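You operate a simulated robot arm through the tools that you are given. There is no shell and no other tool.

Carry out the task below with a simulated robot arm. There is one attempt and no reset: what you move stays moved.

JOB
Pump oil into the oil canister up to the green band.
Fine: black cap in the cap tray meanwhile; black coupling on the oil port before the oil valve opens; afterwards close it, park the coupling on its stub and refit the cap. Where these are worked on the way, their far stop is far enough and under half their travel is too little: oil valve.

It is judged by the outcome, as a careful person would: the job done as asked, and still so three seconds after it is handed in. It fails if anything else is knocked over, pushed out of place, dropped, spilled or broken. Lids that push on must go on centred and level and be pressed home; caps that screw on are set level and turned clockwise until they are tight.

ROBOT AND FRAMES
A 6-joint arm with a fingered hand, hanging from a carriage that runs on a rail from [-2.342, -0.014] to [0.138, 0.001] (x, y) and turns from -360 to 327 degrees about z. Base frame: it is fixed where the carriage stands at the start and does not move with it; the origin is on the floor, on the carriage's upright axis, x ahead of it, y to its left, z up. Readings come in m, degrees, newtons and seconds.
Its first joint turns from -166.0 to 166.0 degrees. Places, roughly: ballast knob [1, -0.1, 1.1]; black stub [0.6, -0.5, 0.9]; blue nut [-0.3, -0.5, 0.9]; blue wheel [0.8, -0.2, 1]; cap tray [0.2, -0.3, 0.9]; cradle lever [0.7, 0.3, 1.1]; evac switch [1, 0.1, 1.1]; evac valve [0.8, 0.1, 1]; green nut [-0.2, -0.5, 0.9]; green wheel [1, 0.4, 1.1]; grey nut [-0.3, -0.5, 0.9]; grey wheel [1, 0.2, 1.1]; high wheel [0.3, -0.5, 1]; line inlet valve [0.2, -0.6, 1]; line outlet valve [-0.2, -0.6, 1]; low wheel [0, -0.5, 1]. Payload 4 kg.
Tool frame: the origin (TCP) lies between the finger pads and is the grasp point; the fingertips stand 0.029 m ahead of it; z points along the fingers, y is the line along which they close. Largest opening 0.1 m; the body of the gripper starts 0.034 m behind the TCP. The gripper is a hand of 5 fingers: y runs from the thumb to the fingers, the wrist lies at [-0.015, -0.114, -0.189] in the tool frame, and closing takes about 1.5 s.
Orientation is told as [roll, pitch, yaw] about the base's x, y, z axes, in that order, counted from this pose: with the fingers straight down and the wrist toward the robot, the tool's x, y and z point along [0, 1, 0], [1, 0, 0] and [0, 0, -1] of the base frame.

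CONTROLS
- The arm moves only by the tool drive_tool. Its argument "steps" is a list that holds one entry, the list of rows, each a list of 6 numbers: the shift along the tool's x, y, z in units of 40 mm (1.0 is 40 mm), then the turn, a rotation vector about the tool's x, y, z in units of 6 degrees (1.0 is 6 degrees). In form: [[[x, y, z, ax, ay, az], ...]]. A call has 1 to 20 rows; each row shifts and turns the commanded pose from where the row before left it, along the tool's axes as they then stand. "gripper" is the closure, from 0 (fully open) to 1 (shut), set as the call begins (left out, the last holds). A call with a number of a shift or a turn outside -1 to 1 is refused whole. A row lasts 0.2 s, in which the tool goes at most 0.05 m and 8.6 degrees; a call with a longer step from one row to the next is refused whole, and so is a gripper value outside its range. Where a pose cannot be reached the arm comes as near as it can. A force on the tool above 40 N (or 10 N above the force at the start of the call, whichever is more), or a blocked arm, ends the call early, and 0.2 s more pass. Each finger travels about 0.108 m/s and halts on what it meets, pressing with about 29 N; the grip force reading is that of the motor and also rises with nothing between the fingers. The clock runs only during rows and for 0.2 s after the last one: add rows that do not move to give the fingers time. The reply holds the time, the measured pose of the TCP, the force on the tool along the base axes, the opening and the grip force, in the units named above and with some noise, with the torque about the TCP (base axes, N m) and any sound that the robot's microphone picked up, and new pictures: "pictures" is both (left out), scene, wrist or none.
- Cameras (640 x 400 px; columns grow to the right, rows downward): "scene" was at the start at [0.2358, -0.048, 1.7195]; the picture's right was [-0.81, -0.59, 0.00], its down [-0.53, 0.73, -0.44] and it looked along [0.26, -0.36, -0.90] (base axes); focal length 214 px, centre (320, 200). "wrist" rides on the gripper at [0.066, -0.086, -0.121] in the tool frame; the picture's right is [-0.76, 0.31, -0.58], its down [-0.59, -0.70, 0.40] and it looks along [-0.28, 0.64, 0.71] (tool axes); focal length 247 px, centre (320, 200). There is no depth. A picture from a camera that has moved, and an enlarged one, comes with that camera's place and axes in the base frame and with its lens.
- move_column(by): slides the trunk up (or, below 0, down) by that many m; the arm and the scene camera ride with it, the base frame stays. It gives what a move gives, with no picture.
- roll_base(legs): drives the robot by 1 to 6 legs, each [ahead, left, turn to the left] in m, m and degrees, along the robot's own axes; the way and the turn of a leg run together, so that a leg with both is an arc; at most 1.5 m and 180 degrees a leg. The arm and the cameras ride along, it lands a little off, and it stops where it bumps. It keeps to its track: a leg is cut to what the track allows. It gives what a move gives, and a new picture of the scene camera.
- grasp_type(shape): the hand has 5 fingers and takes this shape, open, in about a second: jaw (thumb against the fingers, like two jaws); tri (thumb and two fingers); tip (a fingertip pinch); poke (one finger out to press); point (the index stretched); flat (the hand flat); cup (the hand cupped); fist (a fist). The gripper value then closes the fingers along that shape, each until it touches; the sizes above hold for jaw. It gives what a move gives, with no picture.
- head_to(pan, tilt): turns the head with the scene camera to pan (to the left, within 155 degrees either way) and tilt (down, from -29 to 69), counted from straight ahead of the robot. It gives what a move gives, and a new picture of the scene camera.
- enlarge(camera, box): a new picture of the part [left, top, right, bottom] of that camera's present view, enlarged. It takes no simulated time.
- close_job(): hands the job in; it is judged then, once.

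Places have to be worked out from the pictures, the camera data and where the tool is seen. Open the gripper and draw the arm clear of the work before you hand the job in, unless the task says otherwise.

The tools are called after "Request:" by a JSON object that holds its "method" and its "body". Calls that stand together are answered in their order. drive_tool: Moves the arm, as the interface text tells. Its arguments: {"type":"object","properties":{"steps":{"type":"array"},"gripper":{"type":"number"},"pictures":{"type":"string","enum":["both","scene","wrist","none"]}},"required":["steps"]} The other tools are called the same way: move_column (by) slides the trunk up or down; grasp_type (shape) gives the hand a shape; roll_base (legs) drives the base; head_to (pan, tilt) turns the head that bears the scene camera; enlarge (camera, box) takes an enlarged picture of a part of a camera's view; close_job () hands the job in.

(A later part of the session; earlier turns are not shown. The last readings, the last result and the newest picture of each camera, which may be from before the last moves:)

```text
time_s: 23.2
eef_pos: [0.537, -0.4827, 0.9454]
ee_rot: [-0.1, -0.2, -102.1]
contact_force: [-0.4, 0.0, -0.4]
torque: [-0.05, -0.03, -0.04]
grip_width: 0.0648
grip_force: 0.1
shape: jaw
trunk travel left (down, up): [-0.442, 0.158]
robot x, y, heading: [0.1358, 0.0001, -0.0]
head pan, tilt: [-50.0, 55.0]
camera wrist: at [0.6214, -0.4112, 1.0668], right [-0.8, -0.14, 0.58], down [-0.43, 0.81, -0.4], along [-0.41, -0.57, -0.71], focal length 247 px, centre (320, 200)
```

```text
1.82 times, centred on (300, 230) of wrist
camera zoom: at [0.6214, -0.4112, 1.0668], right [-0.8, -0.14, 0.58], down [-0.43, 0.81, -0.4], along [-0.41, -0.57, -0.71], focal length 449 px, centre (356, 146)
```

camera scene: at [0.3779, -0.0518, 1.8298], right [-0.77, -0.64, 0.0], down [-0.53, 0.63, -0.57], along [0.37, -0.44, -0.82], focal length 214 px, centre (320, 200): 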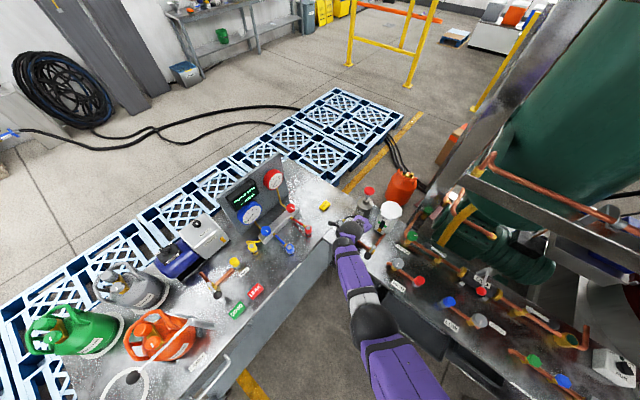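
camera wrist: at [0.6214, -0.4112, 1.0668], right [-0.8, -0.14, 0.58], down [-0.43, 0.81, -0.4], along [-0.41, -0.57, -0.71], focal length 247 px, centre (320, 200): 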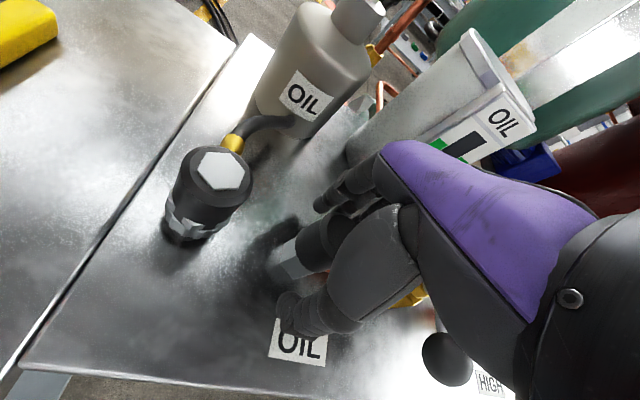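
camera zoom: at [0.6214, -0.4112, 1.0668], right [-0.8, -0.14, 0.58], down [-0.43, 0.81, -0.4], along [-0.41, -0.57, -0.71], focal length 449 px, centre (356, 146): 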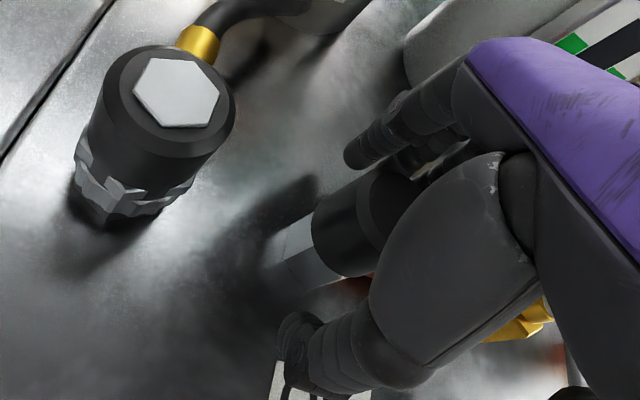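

At -102° it still reaches. I rotate a bit further to about -120° and then close for a longer counterclockwise stroke.

Request:
{"method": "drive_tool", "body": {"steps": [[[0, 0, 0, 0, 0, 1], [0, 0, 0, 0, 0, 1], [0, 0, 0, 0, 0, 1], [0, 0, 0, 0, 0, 0]]], "pictures": "wrist"}}

Request:
{"method": "enlarge", "body": {"camera": "wrist", "box": [180, 120, 420, 340]}}

```text
time_s: 24.2
eef_pos: [0.5347, -0.4734, 0.9474]
ee_rot: [0.2, 0.1, -117.0]
contact_force: [1.0, -1.2, 0.3]
torque: [-0.02, -0.01, 0.0]
grip_width: 0.0648
grip_force: 0.3
shape: jaw
out of reach, approached as far as the arm can: row 3
trunk travel left (down, up): [-0.442, 0.158]
robot x, y, heading: [0.1351, -0.0009, 0.0]
head pan, tilt: [-50.0, 55.0]
camera wrist: at [0.633, -0.4264, 1.0692], right [-0.82, 0.07, 0.57], down [-0.2, 0.89, -0.4], along [-0.54, -0.44, -0.71], focal length 247 px, centre (320, 200)
```

wrist: 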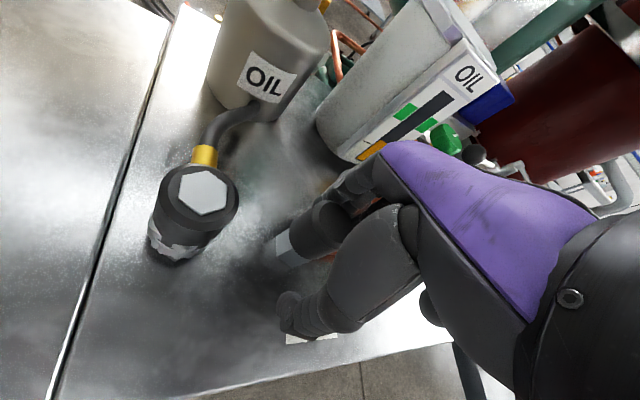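

```text
1.82 times, centred on (300, 230) of wrist
camera zoom: at [0.633, -0.4264, 1.0692], right [-0.82, 0.07, 0.57], down [-0.2, 0.89, -0.4], along [-0.54, -0.44, -0.71], focal length 449 px, centre (356, 146)
```

zoom: 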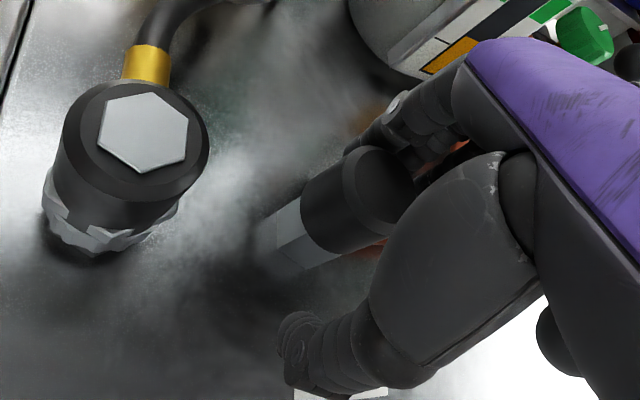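

The limit is near -114°. I come back to -108°, recentre on the cap, grip, and turn counterclockwise by 66°.

Request:
{"method": "drive_tool", "body": {"steps": [[[0, 0, 0, 0, 0, -1], [0, 0, 0, 0, 0, -0.5], [0.11, 0.19, 0.08, 0, 0, 0], [0, 0, 0, 0, 0, 0]]], "pictures": "none"}}

Request:
{"method": "drive_tool", "body": {"steps": [[[0, 0, 0, 0, 0, 0], [0, 0, 0, 0, 0, 0], [0, 0, 0, 0, 0, 0], [0, 0, 0, 0, 0, 0], [0, 0, 0, 0, 0, 0], [0, 0, 0, 0, 0, 0]]], "gripper": 1, "pictures": "wrist"}}

```text
time_s: 25.2
eef_pos: [0.5379, -0.4829, 0.9447]
ee_rot: [0.2, 0.1, -108.1]
contact_force: [0.0, 1.1, -1.0]
torque: [0.04, 0.0, 0.02]
grip_width: 0.0647
grip_force: 0.0
shape: jaw
trunk travel left (down, up): [-0.442, 0.158]
robot x, y, heading: [0.1318, 0.0038, -0.1]
head pan, tilt: [-50.0, 55.0]
```

```text
time_s: 26.6
eef_pos: [0.5383, -0.4816, 0.9459]
ee_rot: [0.1, 0.1, -107.9]
contact_force: [2.7, 3.3, -1.4]
torque: [0.03, -0.04, 0.02]
grip_width: 0.0244
grip_force: 28.8
shape: jaw
trunk travel left (down, up): [-0.442, 0.158]
robot x, y, heading: [0.1288, 0.0007, -0.0]
head pan, tilt: [-50.0, 55.0]
camera wrist: at [0.627, -0.4202, 1.0662], right [-0.82, -0.06, 0.57], down [-0.34, 0.85, -0.4], along [-0.47, -0.52, -0.71], focal length 247 px, centre (320, 200)
```

wrist: 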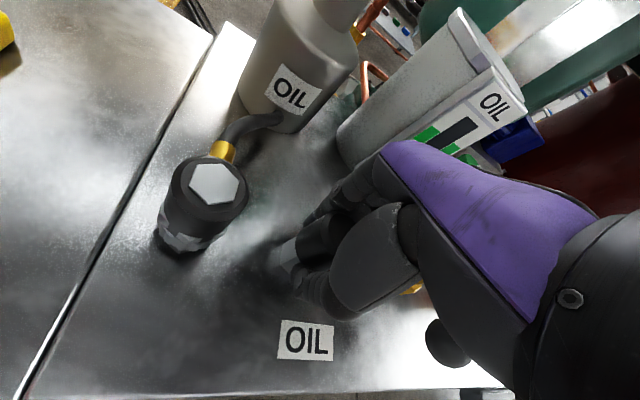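

Gripped again at -108°. I turn counterclockwise 66° while allowing a slight rise of about 1 mm.

Request:
{"method": "drive_tool", "body": {"steps": [[[0, 0, 0, 0, 0, -1], [0, 0, 0, 0, 0, -1], [0, 0, 0, 0, 0, -1], [0, 0, 0, 0, 0, -1], [0, 0, 0, 0, 0, -1], [0, 0, -0.01, 0, 0, -1], [0, 0, -0.01, 0, 0, -1], [0, 0, -0.01, 0, 0, -1], [0, 0, 0, 0, 0, -1], [0, 0, 0, 0, 0, -1], [0, 0, 0, 0, 0, -1], [0, 0, 0, 0, 0, 0]]], "pictures": "wrist"}}

Request:
{"method": "enlarge", "body": {"camera": "wrist", "box": [180, 120, 420, 340]}}

```text
time_s: 29.2
eef_pos: [0.5323, -0.4849, 0.944]
ee_rot: [-0.1, 0.2, -42.0]
contact_force: [-9.2, -13.6, -20.1]
torque: [-0.48, 0.31, -0.55]
grip_width: 0.0186
grip_force: 28.9
shape: jaw
trunk travel left (down, up): [-0.442, 0.158]
robot x, y, heading: [0.1319, 0.0031, 0.0]
head pan, tilt: [-50.0, 55.0]
camera wrist: at [0.5141, -0.3775, 1.0656], right [-0.28, -0.77, 0.58], down [-0.92, 0.03, -0.4], along [0.29, -0.64, -0.71], focal length 247 px, centre (320, 200)
```

wrist: 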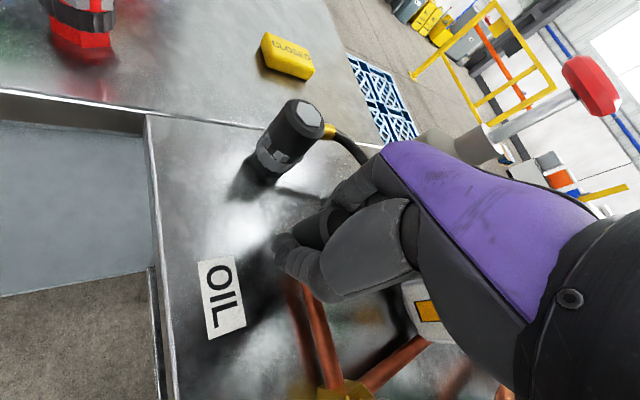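

```text
1.82 times, centred on (300, 230) of wrist
camera zoom: at [0.5141, -0.3775, 1.0656], right [-0.28, -0.77, 0.58], down [-0.92, 0.03, -0.4], along [0.29, -0.64, -0.71], focal length 449 px, centre (356, 146)
```

zoom: 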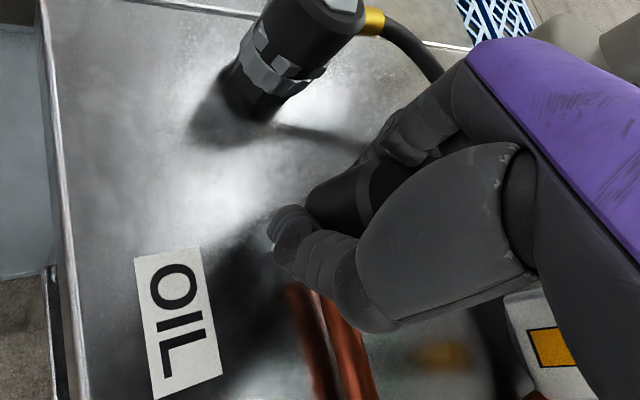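

The opening shrank to 18.6 mm and torque rose to -0.55 Nm, so the fingers may have slipped on the cap. I open and lift a little to inspect whether the cap has risen.

Request:
{"method": "drive_tool", "body": {"steps": [[[0, 0, 0, 0, 0, 0], [0, 0, 0, 0, 0, 0], [0, 0, 0, 0, 0, 0], [0, 0, -0.5, 0, 0, 0], [0, 0, -0.5, 0, 0, 0], [0, 0, -0.5, 0, 0, 0]]], "gripper": 0.35, "pictures": "wrist"}}

Request:
{"method": "enlarge", "body": {"camera": "wrist", "box": [200, 180, 340, 300]}}

```text
time_s: 30.6
eef_pos: [0.5375, -0.4821, 1.0067]
ee_rot: [0.1, 0.0, -41.9]
contact_force: [-0.3, 0.5, -0.6]
torque: [-0.04, 0.02, 0.0]
grip_width: 0.0649
grip_force: 0.0
shape: jaw
trunk travel left (down, up): [-0.442, 0.158]
robot x, y, heading: [0.13, -0.0006, 0.2]
head pan, tilt: [-50.0, 55.0]
camera wrist: at [0.5178, -0.3756, 1.1277], right [-0.28, -0.77, 0.58], down [-0.92, 0.03, -0.4], along [0.29, -0.64, -0.71], focal length 247 px, centre (320, 200)
```

wrist: 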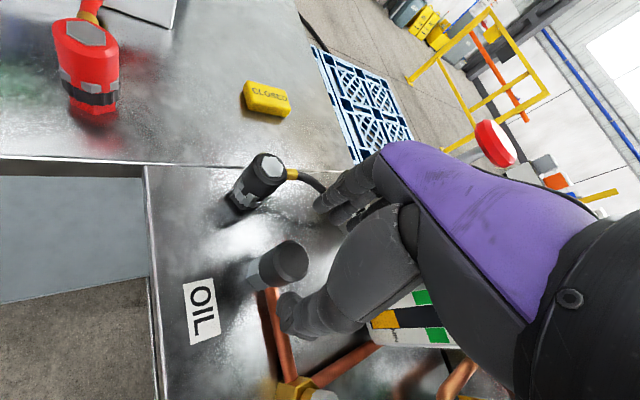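

```text
3.33 times, centred on (270, 240) of wrist
camera zoom: at [0.5178, -0.3756, 1.1277], right [-0.28, -0.77, 0.58], down [-0.92, 0.03, -0.4], along [0.29, -0.64, -0.71], focal length 823 px, centre (487, 67)
```

zoom: 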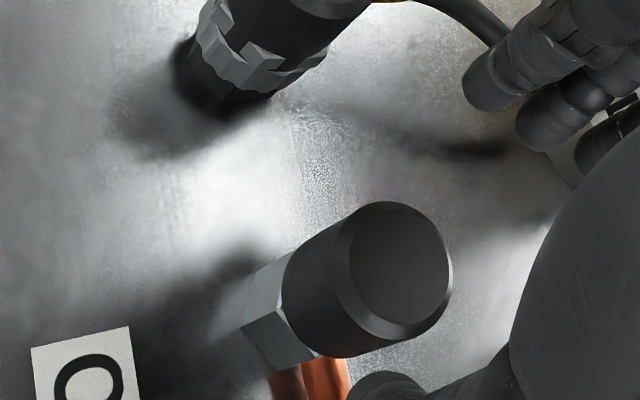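

The TCP returned to the commanded spot after opening, and the cap's height looks unchanged so far; this view serves as my reference. I go back down, rotate to -108°, and repeat the stroke.

Request:
{"method": "drive_tool", "body": {"steps": [[[0, 0, 0.53, 0, 0, 1], [0, 0, 0.53, 0, 0, 1], [0, 0, 0.53, 0, 0, 1], [0, 0, 0, 0, 0, 1], [0, 0, 0, 0, 0, 1], [0, 0, 0, 0, 0, 1], [0, 0, 0, 0, 0, 1], [0, 0, 0, 0, 0, 1], [0, 0, 0, 0, 0, 1], [0, 0, 0, 0, 0, 1], [0, 0, 0, 0, 0, 1], [0, 0, 0, 0, 0, 0]]], "pictures": "wrist"}}

Request:
{"method": "drive_tool", "body": {"steps": [[[0, 0, 0, 0, 0, 0], [0, 0, 0, 0, 0, 0], [0, 0, 0, 0, 0, 0], [0, 0, 0, 0, 0, 0], [0, 0, 0, 0, 0, 0], [0, 0, 0, 0, 0, -1], [0, 0, 0, 0, 0, -1], [0, 0, 0, 0, 0, 0]]], "gripper": 1, "pictures": "wrist"}}

```text
time_s: 33.2
eef_pos: [0.5387, -0.4827, 0.9429]
ee_rot: [0.2, 0.1, -108.1]
contact_force: [-0.4, 0.3, 0.5]
torque: [0.02, 0.04, 0.0]
grip_width: 0.0647
grip_force: 0.0
shape: jaw
trunk travel left (down, up): [-0.442, 0.158]
robot x, y, heading: [0.1344, 0.0042, -0.0]
head pan, tilt: [-50.0, 55.0]
camera wrist: at [0.6264, -0.4207, 1.0639], right [-0.82, -0.06, 0.57], down [-0.34, 0.85, -0.4], along [-0.47, -0.52, -0.71], focal length 247 px, centre (320, 200)
```

wrist: 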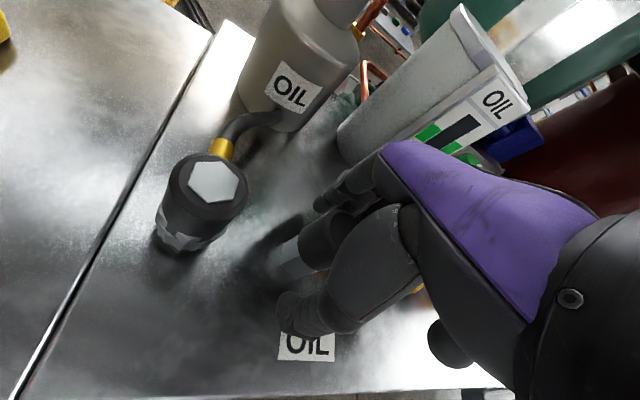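

```text
time_s: 35.0
eef_pos: [0.5353, -0.4822, 0.9409]
ee_rot: [0.0, 0.1, -96.0]
contact_force: [-4.3, 7.2, 3.0]
torque: [0.12, 0.1, -0.14]
grip_width: 0.0241
grip_force: 28.8
shape: jaw
trunk travel left (down, up): [-0.442, 0.158]
robot x, y, heading: [0.1316, -0.001, 0.2]
head pan, tilt: [-50.0, 55.0]
camera wrist: at [0.6105, -0.403, 1.0632], right [-0.79, -0.23, 0.58], down [-0.51, 0.76, -0.4], along [-0.35, -0.61, -0.71], focal length 247 px, centre (320, 200)
```

wrist: 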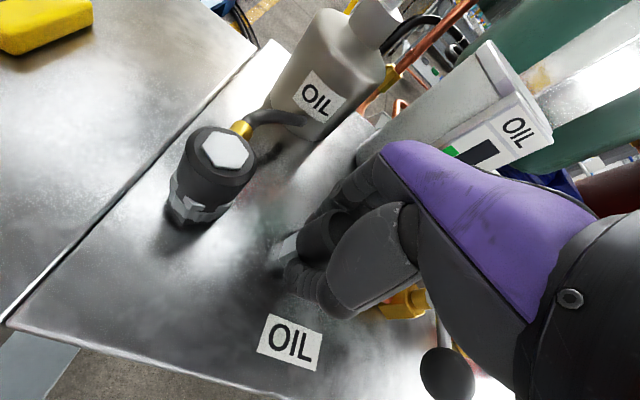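

After 12° the torque is only -0.14 Nm. I continue in smaller bits and watch torque to tell turning from slipping.

Request:
{"method": "drive_tool", "body": {"steps": [[[0, 0, 0, 0, 0, -1], [0, 0, 0, 0, 0, -1], [0, 0, 0, 0, 0, -1], [0, 0, 0, 0, 0, 0]]], "pictures": "none"}}

Request:
{"method": "drive_tool", "body": {"steps": [[[0, 0, 0, 0, 0, -1], [0, 0, 0, 0, 0, -1], [0, 0, 0, 0, 0, -1], [0, 0, 0, 0, 0, 0]]], "pictures": "wrist"}}

```text
time_s: 36.0
eef_pos: [0.5327, -0.4831, 0.941]
ee_rot: [0.0, 0.1, -78.1]
contact_force: [-14.4, 4.2, 4.7]
torque: [0.03, 0.28, -0.3]
grip_width: 0.0235
grip_force: 29.3
shape: jaw
trunk travel left (down, up): [-0.442, 0.158]
robot x, y, heading: [0.1331, 0.0048, 0.0]
head pan, tilt: [-50.0, 55.0]
```

```text
time_s: 37.0
eef_pos: [0.535, -0.4811, 0.9412]
ee_rot: [0.0, 0.0, -59.9]
contact_force: [-9.6, -3.6, -4.8]
torque: [-0.17, 0.24, -0.35]
grip_width: 0.0214
grip_force: 29.1
shape: jaw
trunk travel left (down, up): [-0.442, 0.158]
robot x, y, heading: [0.132, 0.0015, -0.1]
head pan, tilt: [-50.0, 55.0]
camera wrist: at [0.5494, -0.3745, 1.0628], right [-0.5, -0.65, 0.58], down [-0.86, 0.31, -0.4], along [0.08, -0.7, -0.71], focal length 247 px, centre (320, 200)
```

wrist: 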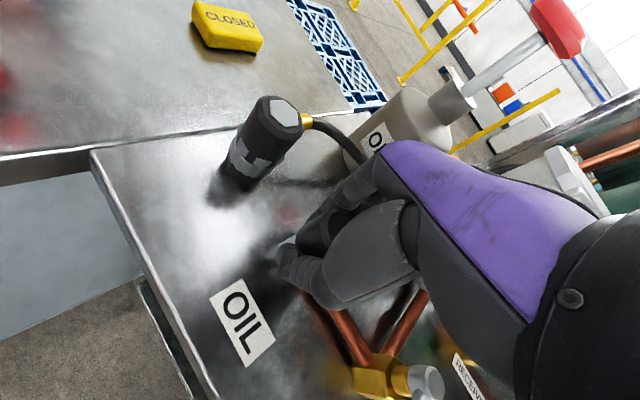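

Torque levels off around 0.3 Nm. I open and go to the reference pose to compare the cap's height with the earlier picture.

Request:
{"method": "drive_tool", "body": {"steps": [[[0, 0, 0, 0, 0, 0], [0, 0, 0, 0, 0, 0], [0, 0, 0, 0, 0, 0], [0, 0, -0.53, 0, 0, -1], [0, 0, -0.53, 0, 0, -1], [0, 0, -0.53, 0, 0, -1]]], "gripper": 0.35, "pictures": "none"}}

Request:
{"method": "enlarge", "body": {"camera": "wrist", "box": [200, 180, 340, 300]}}

```text
time_s: 38.5
eef_pos: [0.536, -0.4828, 1.0045]
ee_rot: [0.0, -0.2, -42.0]
contact_force: [-0.6, 0.4, 0.2]
torque: [0.0, 0.01, 0.0]
grip_width: 0.0648
grip_force: 0.0
shape: jaw
trunk travel left (down, up): [-0.442, 0.158]
robot x, y, heading: [0.1336, 0.0024, 0.3]
head pan, tilt: [-50.0, 55.0]
```

```text
3.33 times, centred on (270, 240) of wrist
camera zoom: at [0.5168, -0.3757, 1.1261], right [-0.28, -0.77, 0.58], down [-0.92, 0.03, -0.4], along [0.29, -0.64, -0.71], focal length 823 px, centre (487, 67)
```

zoom: 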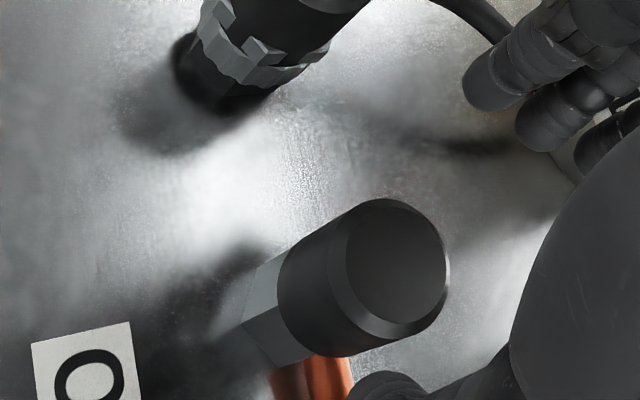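

No visible rise after about 150° of commanded turning, so either the fingers slip or the cap is a firm push-on. I go back down at yaw -84° and try a firmer straight pull in small increments.

Request:
{"method": "drive_tool", "body": {"steps": [[[0, 0, 0.53, 0, 0, 1], [0, 0, 0.53, 0, 0, 1], [0, 0, 0.53, 0, 0, 1], [0, 0, 0, 0, 0, 1], [0, 0, 0, 0, 0, 1], [0, 0, 0, 0, 0, 1], [0, 0, 0, 0, 0, 1], [0, 0, 0, 0, 0, 0]]], "pictures": "none"}}

Request:
{"method": "drive_tool", "body": {"steps": [[[0, 0, 0, 0, 0, 0], [0, 0, 0, 0, 0, 0], [0, 0, 0, 0, 0, 0], [0, 0, 0, 0, 0, 0], [0, 0, 0, 0, 0, 0], [0, 0, 0, 0, 0, 0], [0, 0, -0.1, 0, 0, 0], [0, 0, -0.1, 0, 0, 0]]], "gripper": 1, "pictures": "none"}}

Request:
{"method": "enlarge", "body": {"camera": "wrist", "box": [230, 160, 370, 290]}}

```text
time_s: 40.2
eef_pos: [0.5366, -0.4824, 0.942]
ee_rot: [0.2, 0.1, -83.9]
contact_force: [0.4, 0.0, -1.0]
torque: [0.01, 0.0, -0.04]
grip_width: 0.0648
grip_force: 0.0
shape: jaw
trunk travel left (down, up): [-0.442, 0.158]
robot x, y, heading: [0.1342, 0.0029, 0.0]
head pan, tilt: [-50.0, 55.0]
```

```text
time_s: 42.0
eef_pos: [0.5341, -0.4793, 0.9451]
ee_rot: [-0.1, 0.4, -83.9]
contact_force: [6.7, -4.4, -31.8]
torque: [-0.04, -0.1, 0.11]
grip_width: 0.0206
grip_force: 28.9
shape: jaw
trunk travel left (down, up): [-0.442, 0.158]
robot x, y, heading: [0.1339, -0.0023, 0.1]
head pan, tilt: [-50.0, 55.0]
```

```text
3.08 times, centred on (300, 225) of wrist
camera zoom: at [0.5923, -0.3868, 1.067], right [-0.72, -0.39, 0.58], down [-0.66, 0.64, -0.39], along [-0.22, -0.66, -0.72], focal length 760 px, centre (382, 123)
```

zoom: 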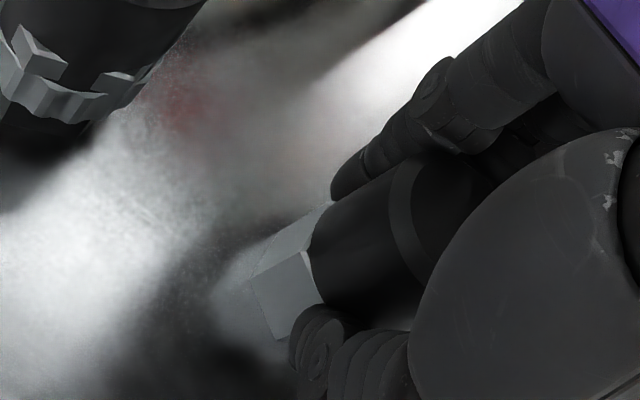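

The fingertips appear to be pinching near the seam with the hex, below the cap's edge. I open, raise about 13 mm so the tips hold only the cap, and grip again.

Request:
{"method": "drive_tool", "body": {"steps": [[[0, 0, 0.2, 0, 0, 0], [0, 0, 0, 0, 0, 0], [0, 0, 0, 0, 0, 0], [0, 0, -0.2, 0, 0, 0], [0, 0, -0.15, 0, 0, 0], [0, 0, 0, 0, 0, 0]]], "gripper": 0.35, "pictures": "none"}}

Request:
{"method": "drive_tool", "body": {"steps": [[[0, 0, 0, 0, 0, 0], [0, 0, 0, 0, 0, 0], [0, 0, 0, 0, 0, 0], [0, 0, 0, 0, 0, 0], [0, 0, 0, 0, 0, 0], [0, 0, 0, 0, 0, 0]]], "gripper": 1, "pictures": "none"}}

Request:
{"method": "enlarge", "body": {"camera": "wrist", "box": [230, 160, 370, 290]}}

```text
time_s: 43.5
eef_pos: [0.5367, -0.4824, 0.9544]
ee_rot: [0.2, 0.0, -84.1]
contact_force: [0.1, -0.6, -0.4]
torque: [-0.02, 0.01, 0.02]
grip_width: 0.0648
grip_force: 0.0
shape: jaw
trunk travel left (down, up): [-0.442, 0.158]
robot x, y, heading: [0.1385, 0.0012, -0.1]
head pan, tilt: [-50.0, 55.0]
```

```text
time_s: 44.9
eef_pos: [0.5373, -0.4813, 0.9556]
ee_rot: [0.3, 0.1, -83.9]
contact_force: [2.5, 2.1, 0.0]
torque: [0.06, -0.07, 0.05]
grip_width: 0.0232
grip_force: 29.3
shape: jaw
trunk travel left (down, up): [-0.442, 0.158]
robot x, y, heading: [0.1375, 0.0021, 0.2]
head pan, tilt: [-50.0, 55.0]
```

```text
3.08 times, centred on (300, 225) of wrist
camera zoom: at [0.5943, -0.3884, 1.0767], right [-0.72, -0.39, 0.57], down [-0.66, 0.64, -0.4], along [-0.21, -0.67, -0.71], focal length 760 px, centre (382, 123)
```

zoom: 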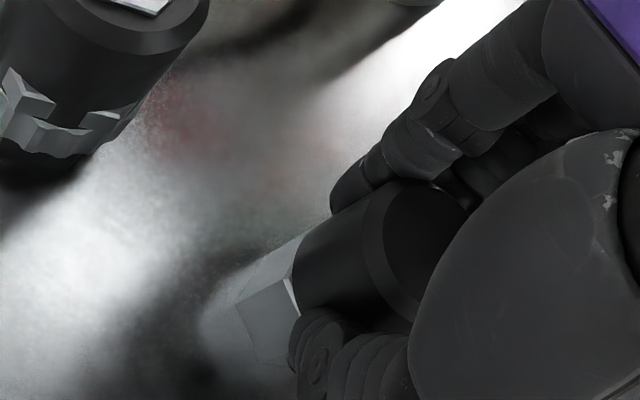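

Now the tips hold the cap above the hex. I turn counterclockwise 36° and read the torque.

Request:
{"method": "drive_tool", "body": {"steps": [[[0, 0, 0, 0, 0, -1], [0, 0, 0, 0, 0, -1], [0, 0, 0, 0, 0, -1], [0, 0, 0, 0, 0, -1], [0, 0, 0, 0, 0, -1], [0, 0, 0, 0, 0, -1], [0, 0, 0, 0, 0, 0]]], "pictures": "none"}}

Request:
{"method": "drive_tool", "body": {"steps": [[[0, 0, -0.1, 0, 0, 0], [0, 0, -0.1, 0, 0, 0], [0, 0, 0, 0, 0, 0]]], "pictures": "none"}}

Request:
{"method": "enlarge", "body": {"camera": "wrist", "box": [200, 150, 370, 290]}}

```text
time_s: 46.5
eef_pos: [0.5372, -0.4814, 0.9551]
ee_rot: [0.4, -0.2, -47.9]
contact_force: [1.3, 4.8, -0.6]
torque: [0.1, -0.02, -0.02]
grip_width: 0.0227
grip_force: 29.0
shape: jaw
trunk travel left (down, up): [-0.442, 0.158]
robot x, y, heading: [0.133, -0.0, 0.0]
head pan, tilt: [-50.0, 55.0]
```

```text
time_s: 47.2
eef_pos: [0.5375, -0.4809, 0.9631]
ee_rot: [0.1, -0.1, -48.0]
contact_force: [-1.8, 6.0, 0.5]
torque: [0.11, 0.05, -0.01]
grip_width: 0.0228
grip_force: 29.0
shape: jaw
trunk travel left (down, up): [-0.442, 0.158]
robot x, y, heading: [0.133, -0.0001, 0.3]
head pan, tilt: [-50.0, 55.0]
```

```text
2.86 times, centred on (285, 220) of wrist
camera zoom: at [0.5288, -0.373, 1.0849], right [-0.36, -0.73, 0.58], down [-0.91, 0.13, -0.4], along [0.22, -0.67, -0.71], focal length 706 px, centre (420, 143)
```

zoom: 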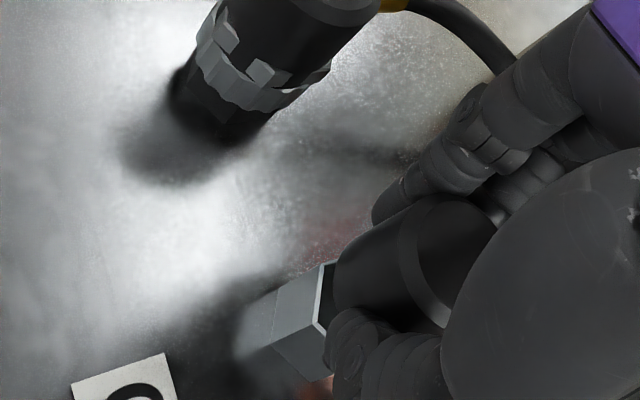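

The cap now came up 8 mm with no resistance, and a gap shows above the hex. I keep lifting it slowly, holding level.

Request:
{"method": "drive_tool", "body": {"steps": [[[0, 0, -0.2, 0, 0, 0], [0, 0, -0.2, 0, 0, 0], [0, 0, -0.3, 0, 0, 0], [0, 0, -0.5, 0, 0, 0], [0, 0, 0, 0, 0, 0]]], "pictures": "both"}}

Request:
{"method": "enlarge", "body": {"camera": "wrist", "box": [180, 140, 380, 320]}}

```text
time_s: 48.5
eef_pos: [0.5372, -0.4821, 1.0116]
ee_rot: [0.1, -0.1, -48.0]
contact_force: [-0.4, 0.3, -0.5]
torque: [0.03, -0.01, -0.01]
grip_width: 0.0229
grip_force: 29.1
shape: jaw
trunk travel left (down, up): [-0.442, 0.158]
robot x, y, heading: [0.1319, -0.0015, 0.0]
head pan, tilt: [-50.0, 55.0]
camera scene: at [0.3779, -0.0518, 1.7198], right [-0.77, -0.64, 0.0], down [-0.53, 0.63, -0.57], along [0.37, -0.44, -0.82], focal length 214 px, centre (320, 200)
camera wrist: at [0.5295, -0.374, 1.1338], right [-0.36, -0.73, 0.58], down [-0.91, 0.13, -0.4], along [0.22, -0.67, -0.71], focal length 247 px, centre (320, 200)
```

scene: 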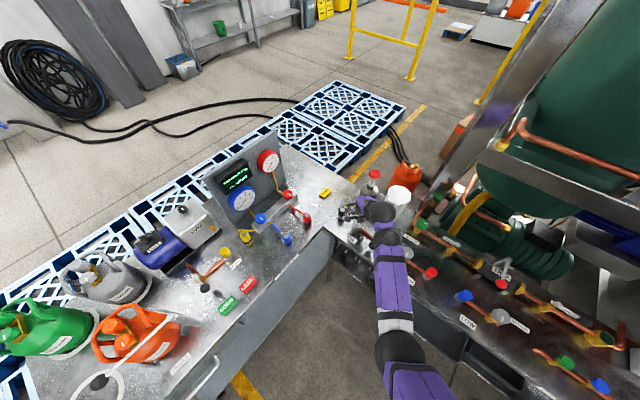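
wrist: 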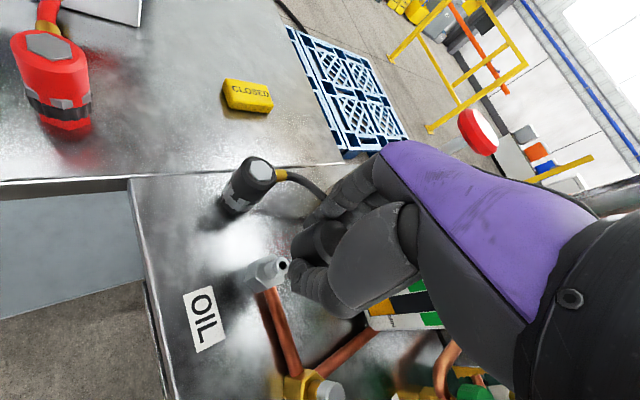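

```text
2.22 times, centred on (280, 230) of wrist
camera zoom: at [0.5295, -0.374, 1.1338], right [-0.36, -0.73, 0.58], down [-0.91, 0.13, -0.4], along [0.22, -0.67, -0.71], focal length 549 px, centre (409, 133)
```

zoom: 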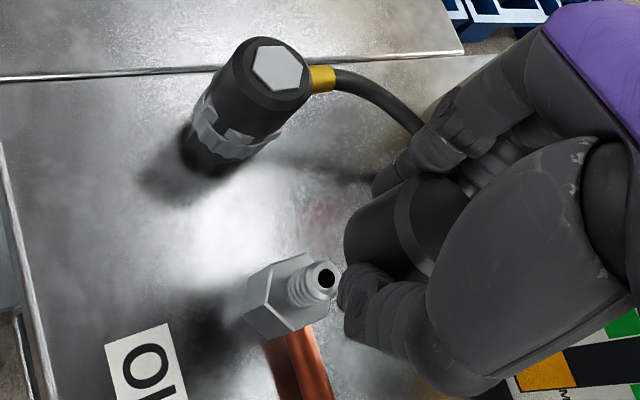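

The cap is off and held; the port is a threaded nipple with its axis near [0.537,-0.481]. I lift a bit more and draw the hand back toward the robot to carry the cap to the tray.

Request:
{"method": "drive_tool", "body": {"steps": [[[0, 0, -0.8, 0, 0, 0], [0.13, -0.8, 0, 0, 0, 0], [0.13, -0.8, 0, 0, 0, 0], [0.13, -0.8, 0, 0, 0, 0], [0.13, -0.8, 0, 0, 0, 0], [0.13, -0.8, 0, 0, 0, 0], [0, 0, 0, 0, 0, 0]]], "pictures": "both"}}

Request:
{"method": "enlarge", "body": {"camera": "scene", "box": [320, 200, 520, 370]}}

```text
time_s: 50.0
eef_pos: [0.447, -0.3454, 1.042]
ee_rot: [0.1, -0.1, -48.0]
contact_force: [0.3, 0.4, -0.3]
torque: [0.0, -0.01, 0.02]
grip_width: 0.0227
grip_force: 29.7
shape: jaw
trunk travel left (down, up): [-0.442, 0.158]
robot x, y, heading: [0.1326, 0.0001, 0.1]
head pan, tilt: [-50.0, 55.0]
camera scene: at [0.3778, -0.0517, 1.7198], right [-0.77, -0.64, 0.0], down [-0.53, 0.63, -0.57], along [0.37, -0.44, -0.82], focal length 214 px, centre (320, 200)
camera wrist: at [0.4395, -0.2377, 1.1641], right [-0.36, -0.73, 0.58], down [-0.91, 0.13, -0.4], along [0.22, -0.67, -0.71], focal length 247 px, centre (320, 200)
```

scene: 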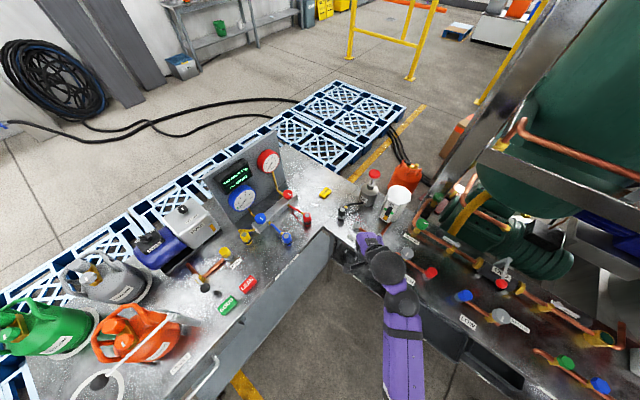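
wrist: 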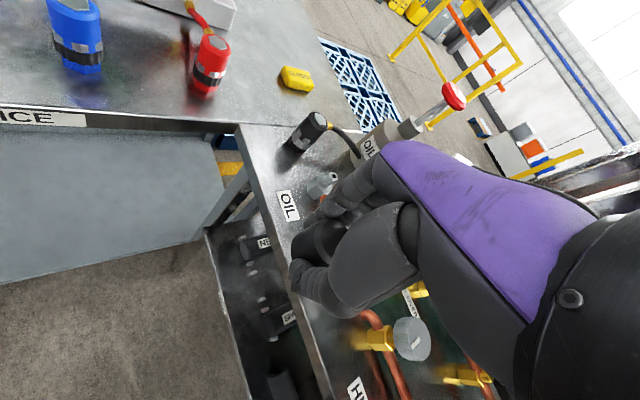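

```text
2.35 times, centred on (420, 285) of scene
camera zoom: at [0.3778, -0.0517, 1.7198], right [-0.77, -0.64, 0.0], down [-0.53, 0.63, -0.57], along [0.37, -0.44, -0.82], focal length 505 px, centre (85, 0)
```

zoom: 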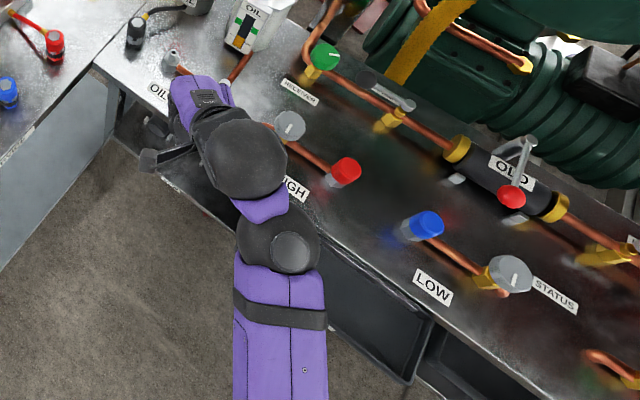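

The path along the bench front is free at this height. I roll the base back 0.30 m to bring the hand over the cap tray.

Request:
{"method": "roll_base", "body": {"legs": [[-0.3, 0, 0]]}}

Request:
{"method": "enlarge", "body": {"camera": "wrist", "box": [0, 0, 640, 400]}}

Request:
{"method": "enlarge", "body": {"camera": "scene", "box": [300, 160, 480, 320]}}

```text
time_s: 52.1
eef_pos: [0.143, -0.3484, 1.0431]
ee_rot: [0.1, -0.1, -48.0]
contact_force: [-0.1, 0.4, -0.8]
torque: [-0.01, 0.0, -0.01]
grip_width: 0.0229
grip_force: 29.1
shape: jaw
trunk travel left (down, up): [-0.442, 0.158]
robot x, y, heading: [-0.1722, -0.0007, 0.1]
head pan, tilt: [-50.0, 55.0]
camera scene: at [0.0723, -0.0536, 1.7198], right [-0.77, -0.64, 0.0], down [-0.53, 0.63, -0.57], along [0.37, -0.44, -0.82], focal length 214 px, centre (320, 200)
```

scene: 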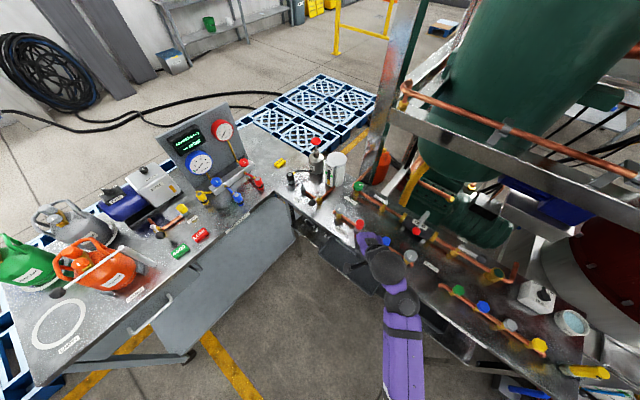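

```text
1.00 times, centred on (320, 200) of wrist (not enlarged: the box is as wide or as high as the picture)
camera zoom: at [0.1344, -0.2399, 1.1641], right [-0.36, -0.73, 0.58], down [-0.91, 0.13, -0.4], along [0.22, -0.67, -0.71], focal length 247 px, centre (320, 200)
```

zoom: 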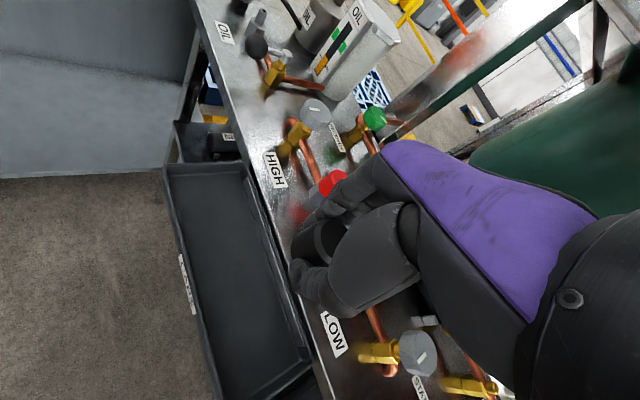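

```text
2.50 times, centred on (390, 240) of scene
camera zoom: at [0.0723, -0.0536, 1.7198], right [-0.77, -0.64, 0.0], down [-0.53, 0.63, -0.57], along [0.37, -0.44, -0.82], focal length 536 px, centre (145, 100)
```

zoom: 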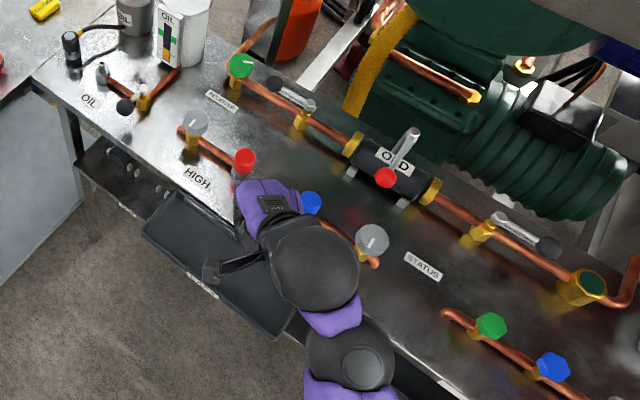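

The tray interior spans about x 0.04–0.28, y -0.39 to -0.30, and the hand is over its middle. I turn the hand so its narrow closing direction lies across the tray, then look again.

Request:
{"method": "drive_tool", "body": {"steps": [[[0, 0, 0, 0, 0, 1], [0, 0, 0, 0, 0, 1], [0, 0, 0, 0, 0, 1], [0, 0, 0, 0, 0, 1], [0, 0, 0, 0, 0, 1], [0, 0, 0, 0, 0, 1], [0, 0, 0, 0, 0, 1], [0, 0, 0, 0, 0, 0]]], "pictures": "both"}}

Request:
{"method": "enlarge", "body": {"camera": "scene", "box": [300, 160, 480, 320]}}

```text
time_s: 53.9
eef_pos: [0.1544, -0.3825, 1.026]
ee_rot: [1.4, -1.9, -83.0]
contact_force: [0.1, 0.2, -0.5]
torque: [0.02, -0.02, -0.02]
grip_width: 0.0225
grip_force: 28.9
shape: jaw
out of reach, approached as far as the arm can: row 1, 2, 5, 6, 7
trunk travel left (down, up): [-0.442, 0.158]
robot x, y, heading: [-0.1717, 0.001, -0.0]
head pan, tilt: [-50.0, 55.0]
camera scene: at [0.0723, -0.0536, 1.7198], right [-0.77, -0.64, 0.0], down [-0.53, 0.63, -0.57], along [0.37, -0.44, -0.82], focal length 214 px, centre (320, 200)
camera wrist: at [0.2065, -0.285, 1.1461], right [-0.73, -0.38, 0.57], down [-0.66, 0.61, -0.44], along [-0.18, -0.69, -0.7], focal length 247 px, centre (320, 200)
```

scene: 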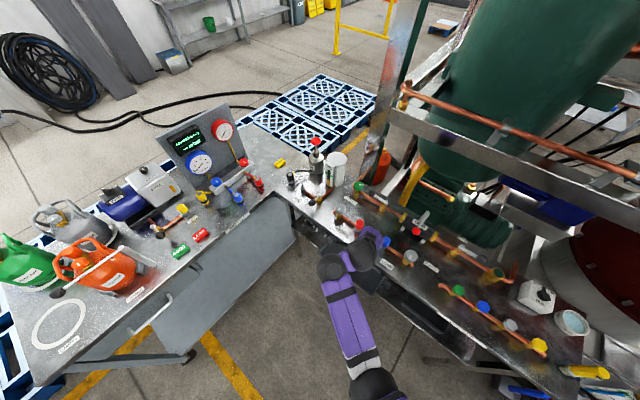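
wrist: 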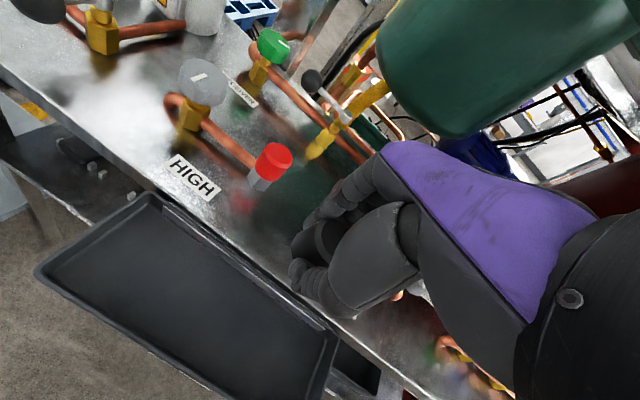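

```text
2.50 times, centred on (390, 240) of scene
camera zoom: at [0.0723, -0.0536, 1.7198], right [-0.77, -0.64, 0.0], down [-0.53, 0.63, -0.57], along [0.37, -0.44, -0.82], focal length 536 px, centre (145, 100)
```

zoom: 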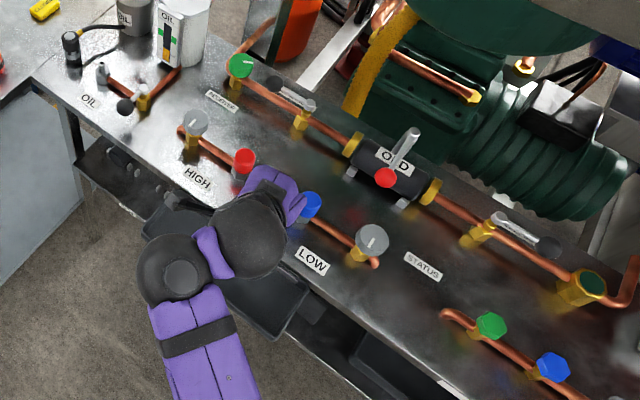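

Near the robot the arm is too folded for this yaw at that height. Going lower with the arm should regain reach, so I move back over the tray centre while descending and level the hand.

Request:
{"method": "drive_tool", "body": {"steps": [[[0, -0.3, 0.6, 0.317, -0.233, 0], [0, -0.3, 0.6, 0, 0, 0], [0, -0.3, 0.3, 0, 0, 0], [0, 0, 0, 0, 0, 0]]], "pictures": "wrist"}}

```text
time_s: 54.9
eef_pos: [0.1508, -0.349, 0.966]
ee_rot: [-0.2, 0.1, -83.0]
contact_force: [-0.2, -0.1, -0.8]
torque: [-0.01, 0.01, 0.02]
grip_width: 0.0226
grip_force: 28.9
shape: jaw
trunk travel left (down, up): [-0.442, 0.158]
robot x, y, heading: [-0.1716, -0.0049, 0.1]
head pan, tilt: [-50.0, 55.0]
camera wrist: at [0.2064, -0.2548, 1.0876], right [-0.71, -0.4, 0.58], down [-0.67, 0.63, -0.4], along [-0.2, -0.67, -0.71], focal length 247 px, centre (320, 200)
```

wrist: 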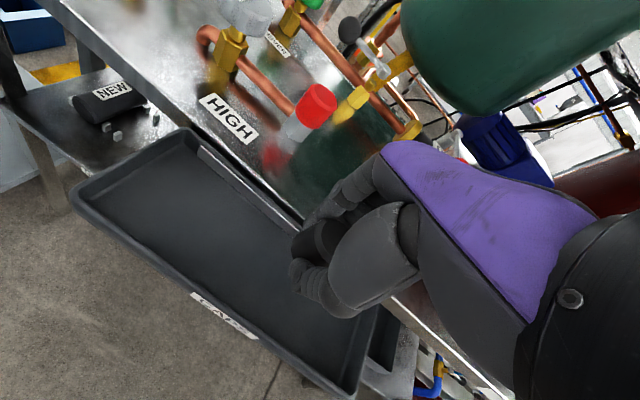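

The hand is level and right above the tray's middle. I lower in small steps while watching the vertical force for floor contact.

Request:
{"method": "drive_tool", "body": {"steps": [[[0, 0, 0.4, 0, 0, 0], [0, 0, 0.4, 0, 0, 0], [0, 0, 0.2, 0, 0, 0], [0, 0, 0, 0, 0, 0]]], "pictures": "both"}}

Request:
{"method": "enlarge", "body": {"camera": "scene", "box": [310, 200, 440, 310]}}

```text
time_s: 55.9
eef_pos: [0.15, -0.3475, 0.9263]
ee_rot: [-0.2, 0.0, -83.0]
contact_force: [1.2, 0.2, -0.3]
torque: [-0.03, 0.0, -0.03]
grip_width: 0.0226
grip_force: 28.7
shape: jaw
trunk travel left (down, up): [-0.442, 0.158]
robot x, y, heading: [-0.173, -0.0029, 0.1]
head pan, tilt: [-50.0, 55.0]
camera scene: at [0.0722, -0.0536, 1.7198], right [-0.77, -0.64, 0.0], down [-0.53, 0.63, -0.57], along [0.37, -0.44, -0.82], focal length 214 px, centre (320, 200)
camera wrist: at [0.2061, -0.2543, 1.0469], right [-0.71, -0.4, 0.58], down [-0.67, 0.63, -0.4], along [-0.2, -0.67, -0.71], focal length 247 px, centre (320, 200)
```

scene: 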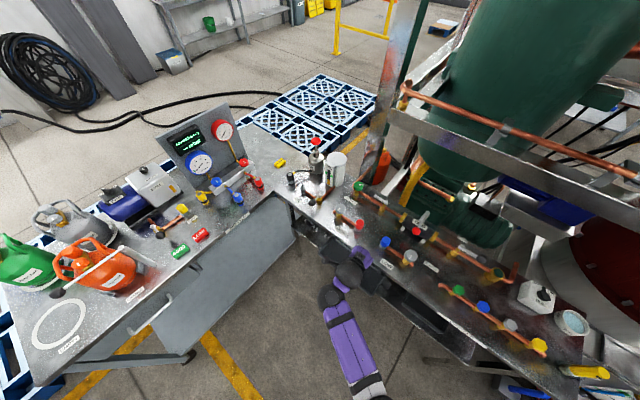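
wrist: 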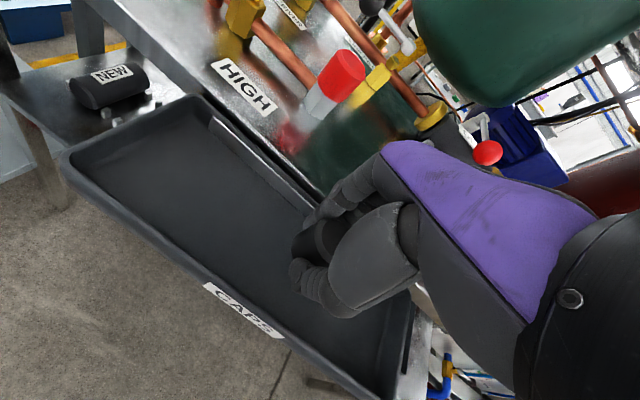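

```text
3.64 times, centred on (375, 255) of scene
camera zoom: at [0.0722, -0.0536, 1.7198], right [-0.77, -0.64, 0.0], down [-0.53, 0.63, -0.57], along [0.37, -0.44, -0.82], focal length 780 px, centre (120, 0)
```

zoom: 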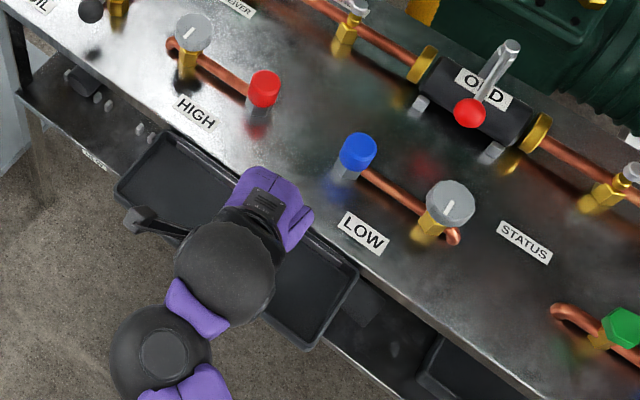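

Triangulating the rim from the two wrist views puts it at z≈0.913, with the tray spanning y -0.38 to -0.295. I shift 11 mm toward the front to centre, then lower gently.

Request:
{"method": "drive_tool", "body": {"steps": [[[0, -0.28, 0, 0, 0, 0], [0, 0, 0.1, 0, 0, 0], [0, 0, 0, 0, 0, 0]]], "pictures": "none"}}

Request:
{"method": "drive_tool", "body": {"steps": [[[0, 0, 0.1, 0, 0, 0], [0, 0, 0, 0, 0, 0]]], "pictures": "none"}}

Request:
{"method": "drive_tool", "body": {"steps": [[[0, 0, 0.1, 0, 0, 0], [0, 0, 0, 0, 0, 0]]], "pictures": "wrist"}}

```text
time_s: 56.7
eef_pos: [0.1482, -0.3378, 0.9219]
ee_rot: [-0.2, 0.0, -82.9]
contact_force: [0.3, -0.4, -1.0]
torque: [-0.02, 0.03, -0.02]
grip_width: 0.0223
grip_force: 29.1
shape: jaw
trunk travel left (down, up): [-0.442, 0.158]
robot x, y, heading: [-0.1721, -0.0036, 0.4]
head pan, tilt: [-50.0, 55.0]
```

```text
time_s: 57.3
eef_pos: [0.1486, -0.3369, 0.9165]
ee_rot: [-0.2, 0.2, -83.0]
contact_force: [-0.2, 0.0, -0.2]
torque: [-0.03, 0.0, -0.01]
grip_width: 0.0225
grip_force: 29.1
shape: jaw
trunk travel left (down, up): [-0.442, 0.158]
robot x, y, heading: [-0.1712, -0.0018, 0.2]
head pan, tilt: [-50.0, 55.0]
```

```text
time_s: 57.9
eef_pos: [0.1493, -0.3373, 0.9138]
ee_rot: [0.0, 0.1, -83.0]
contact_force: [0.1, -0.8, -0.1]
torque: [-0.02, 0.0, -0.02]
grip_width: 0.0229
grip_force: 29.0
shape: jaw
trunk travel left (down, up): [-0.442, 0.158]
robot x, y, heading: [-0.1708, 0.0021, 0.1]
head pan, tilt: [-50.0, 55.0]
camera wrist: at [0.2054, -0.243, 1.0355], right [-0.71, -0.4, 0.58], down [-0.67, 0.63, -0.4], along [-0.2, -0.67, -0.71], focal length 247 px, centre (320, 200)
```

wrist: 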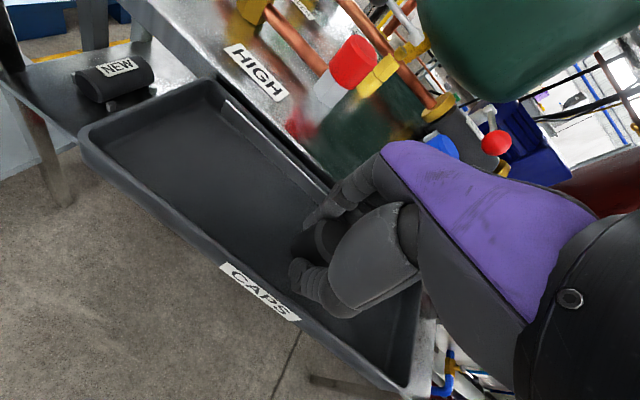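

No contact yet, and the fingers are inside the tray. I continue down in small steps.

Request:
{"method": "drive_tool", "body": {"steps": [[[0, 0, 0.1, 0, 0, 0], [0, 0, 0.1, 0, 0, 0], [0, 0, 0, 0, 0, 0]]], "pictures": "none"}}

Request:
{"method": "drive_tool", "body": {"steps": [[[0, 0, 0.1, 0, 0, 0], [0, 0, 0.05, 0, 0, 0], [0, 0, 0, 0, 0, 0]]], "pictures": "wrist"}}

Request:
{"method": "enlarge", "body": {"camera": "wrist", "box": [220, 150, 420, 330]}}

```text
time_s: 58.7
eef_pos: [0.1488, -0.3382, 0.905]
ee_rot: [-0.2, 0.1, -83.0]
contact_force: [0.6, -0.4, -0.8]
torque: [-0.03, 0.0, -0.01]
grip_width: 0.0225
grip_force: 28.7
shape: jaw
trunk travel left (down, up): [-0.442, 0.158]
robot x, y, heading: [-0.1742, 0.0012, -0.1]
head pan, tilt: [-50.0, 55.0]
```

```text
time_s: 59.5
eef_pos: [0.1499, -0.3373, 0.9012]
ee_rot: [-0.2, 0.0, -82.9]
contact_force: [-0.5, -2.3, 2.3]
torque: [0.11, 0.0, 0.01]
grip_width: 0.0226
grip_force: 28.5
shape: jaw
trunk travel left (down, up): [-0.442, 0.158]
robot x, y, heading: [-0.1702, -0.0023, 0.2]
head pan, tilt: [-50.0, 55.0]
camera wrist: at [0.2053, -0.2429, 1.0216], right [-0.71, -0.4, 0.58], down [-0.67, 0.63, -0.4], along [-0.2, -0.67, -0.71], focal length 247 px, centre (320, 200)
```

wrist: 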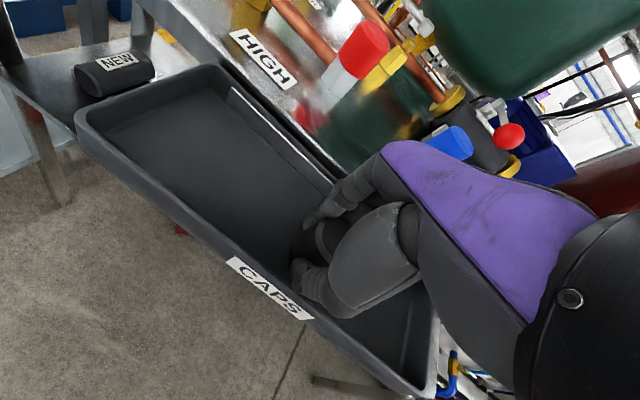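

```text
2.22 times, centred on (320, 240) of wrist
camera zoom: at [0.2053, -0.2429, 1.0216], right [-0.71, -0.4, 0.58], down [-0.67, 0.63, -0.4], along [-0.2, -0.67, -0.71], focal length 549 px, centre (320, 111)
```

zoom: 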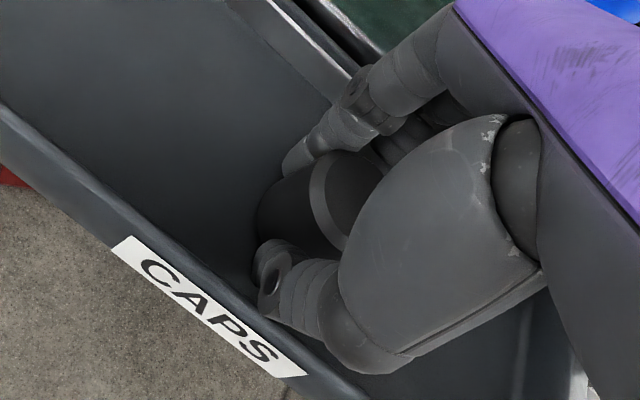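

A light contact (2.3 N) appears. I go down 2 mm more to confirm that it is the cap on the tray floor.

Request:
{"method": "drive_tool", "body": {"steps": [[[0, 0, 0.05, 0, 0, 0], [0, 0, 0, 0, 0, 0]]], "pictures": "none"}}

```text
time_s: 60.1
eef_pos: [0.1504, -0.3366, 0.8991]
ee_rot: [0.0, -0.1, -83.0]
contact_force: [-4.4, 5.2, 27.8]
torque: [0.59, 0.15, 0.06]
grip_width: 0.0231
grip_force: 28.9
shape: jaw
trunk travel left (down, up): [-0.442, 0.158]
robot x, y, heading: [-0.1747, 0.0005, 0.2]
head pan, tilt: [-50.0, 55.0]
```

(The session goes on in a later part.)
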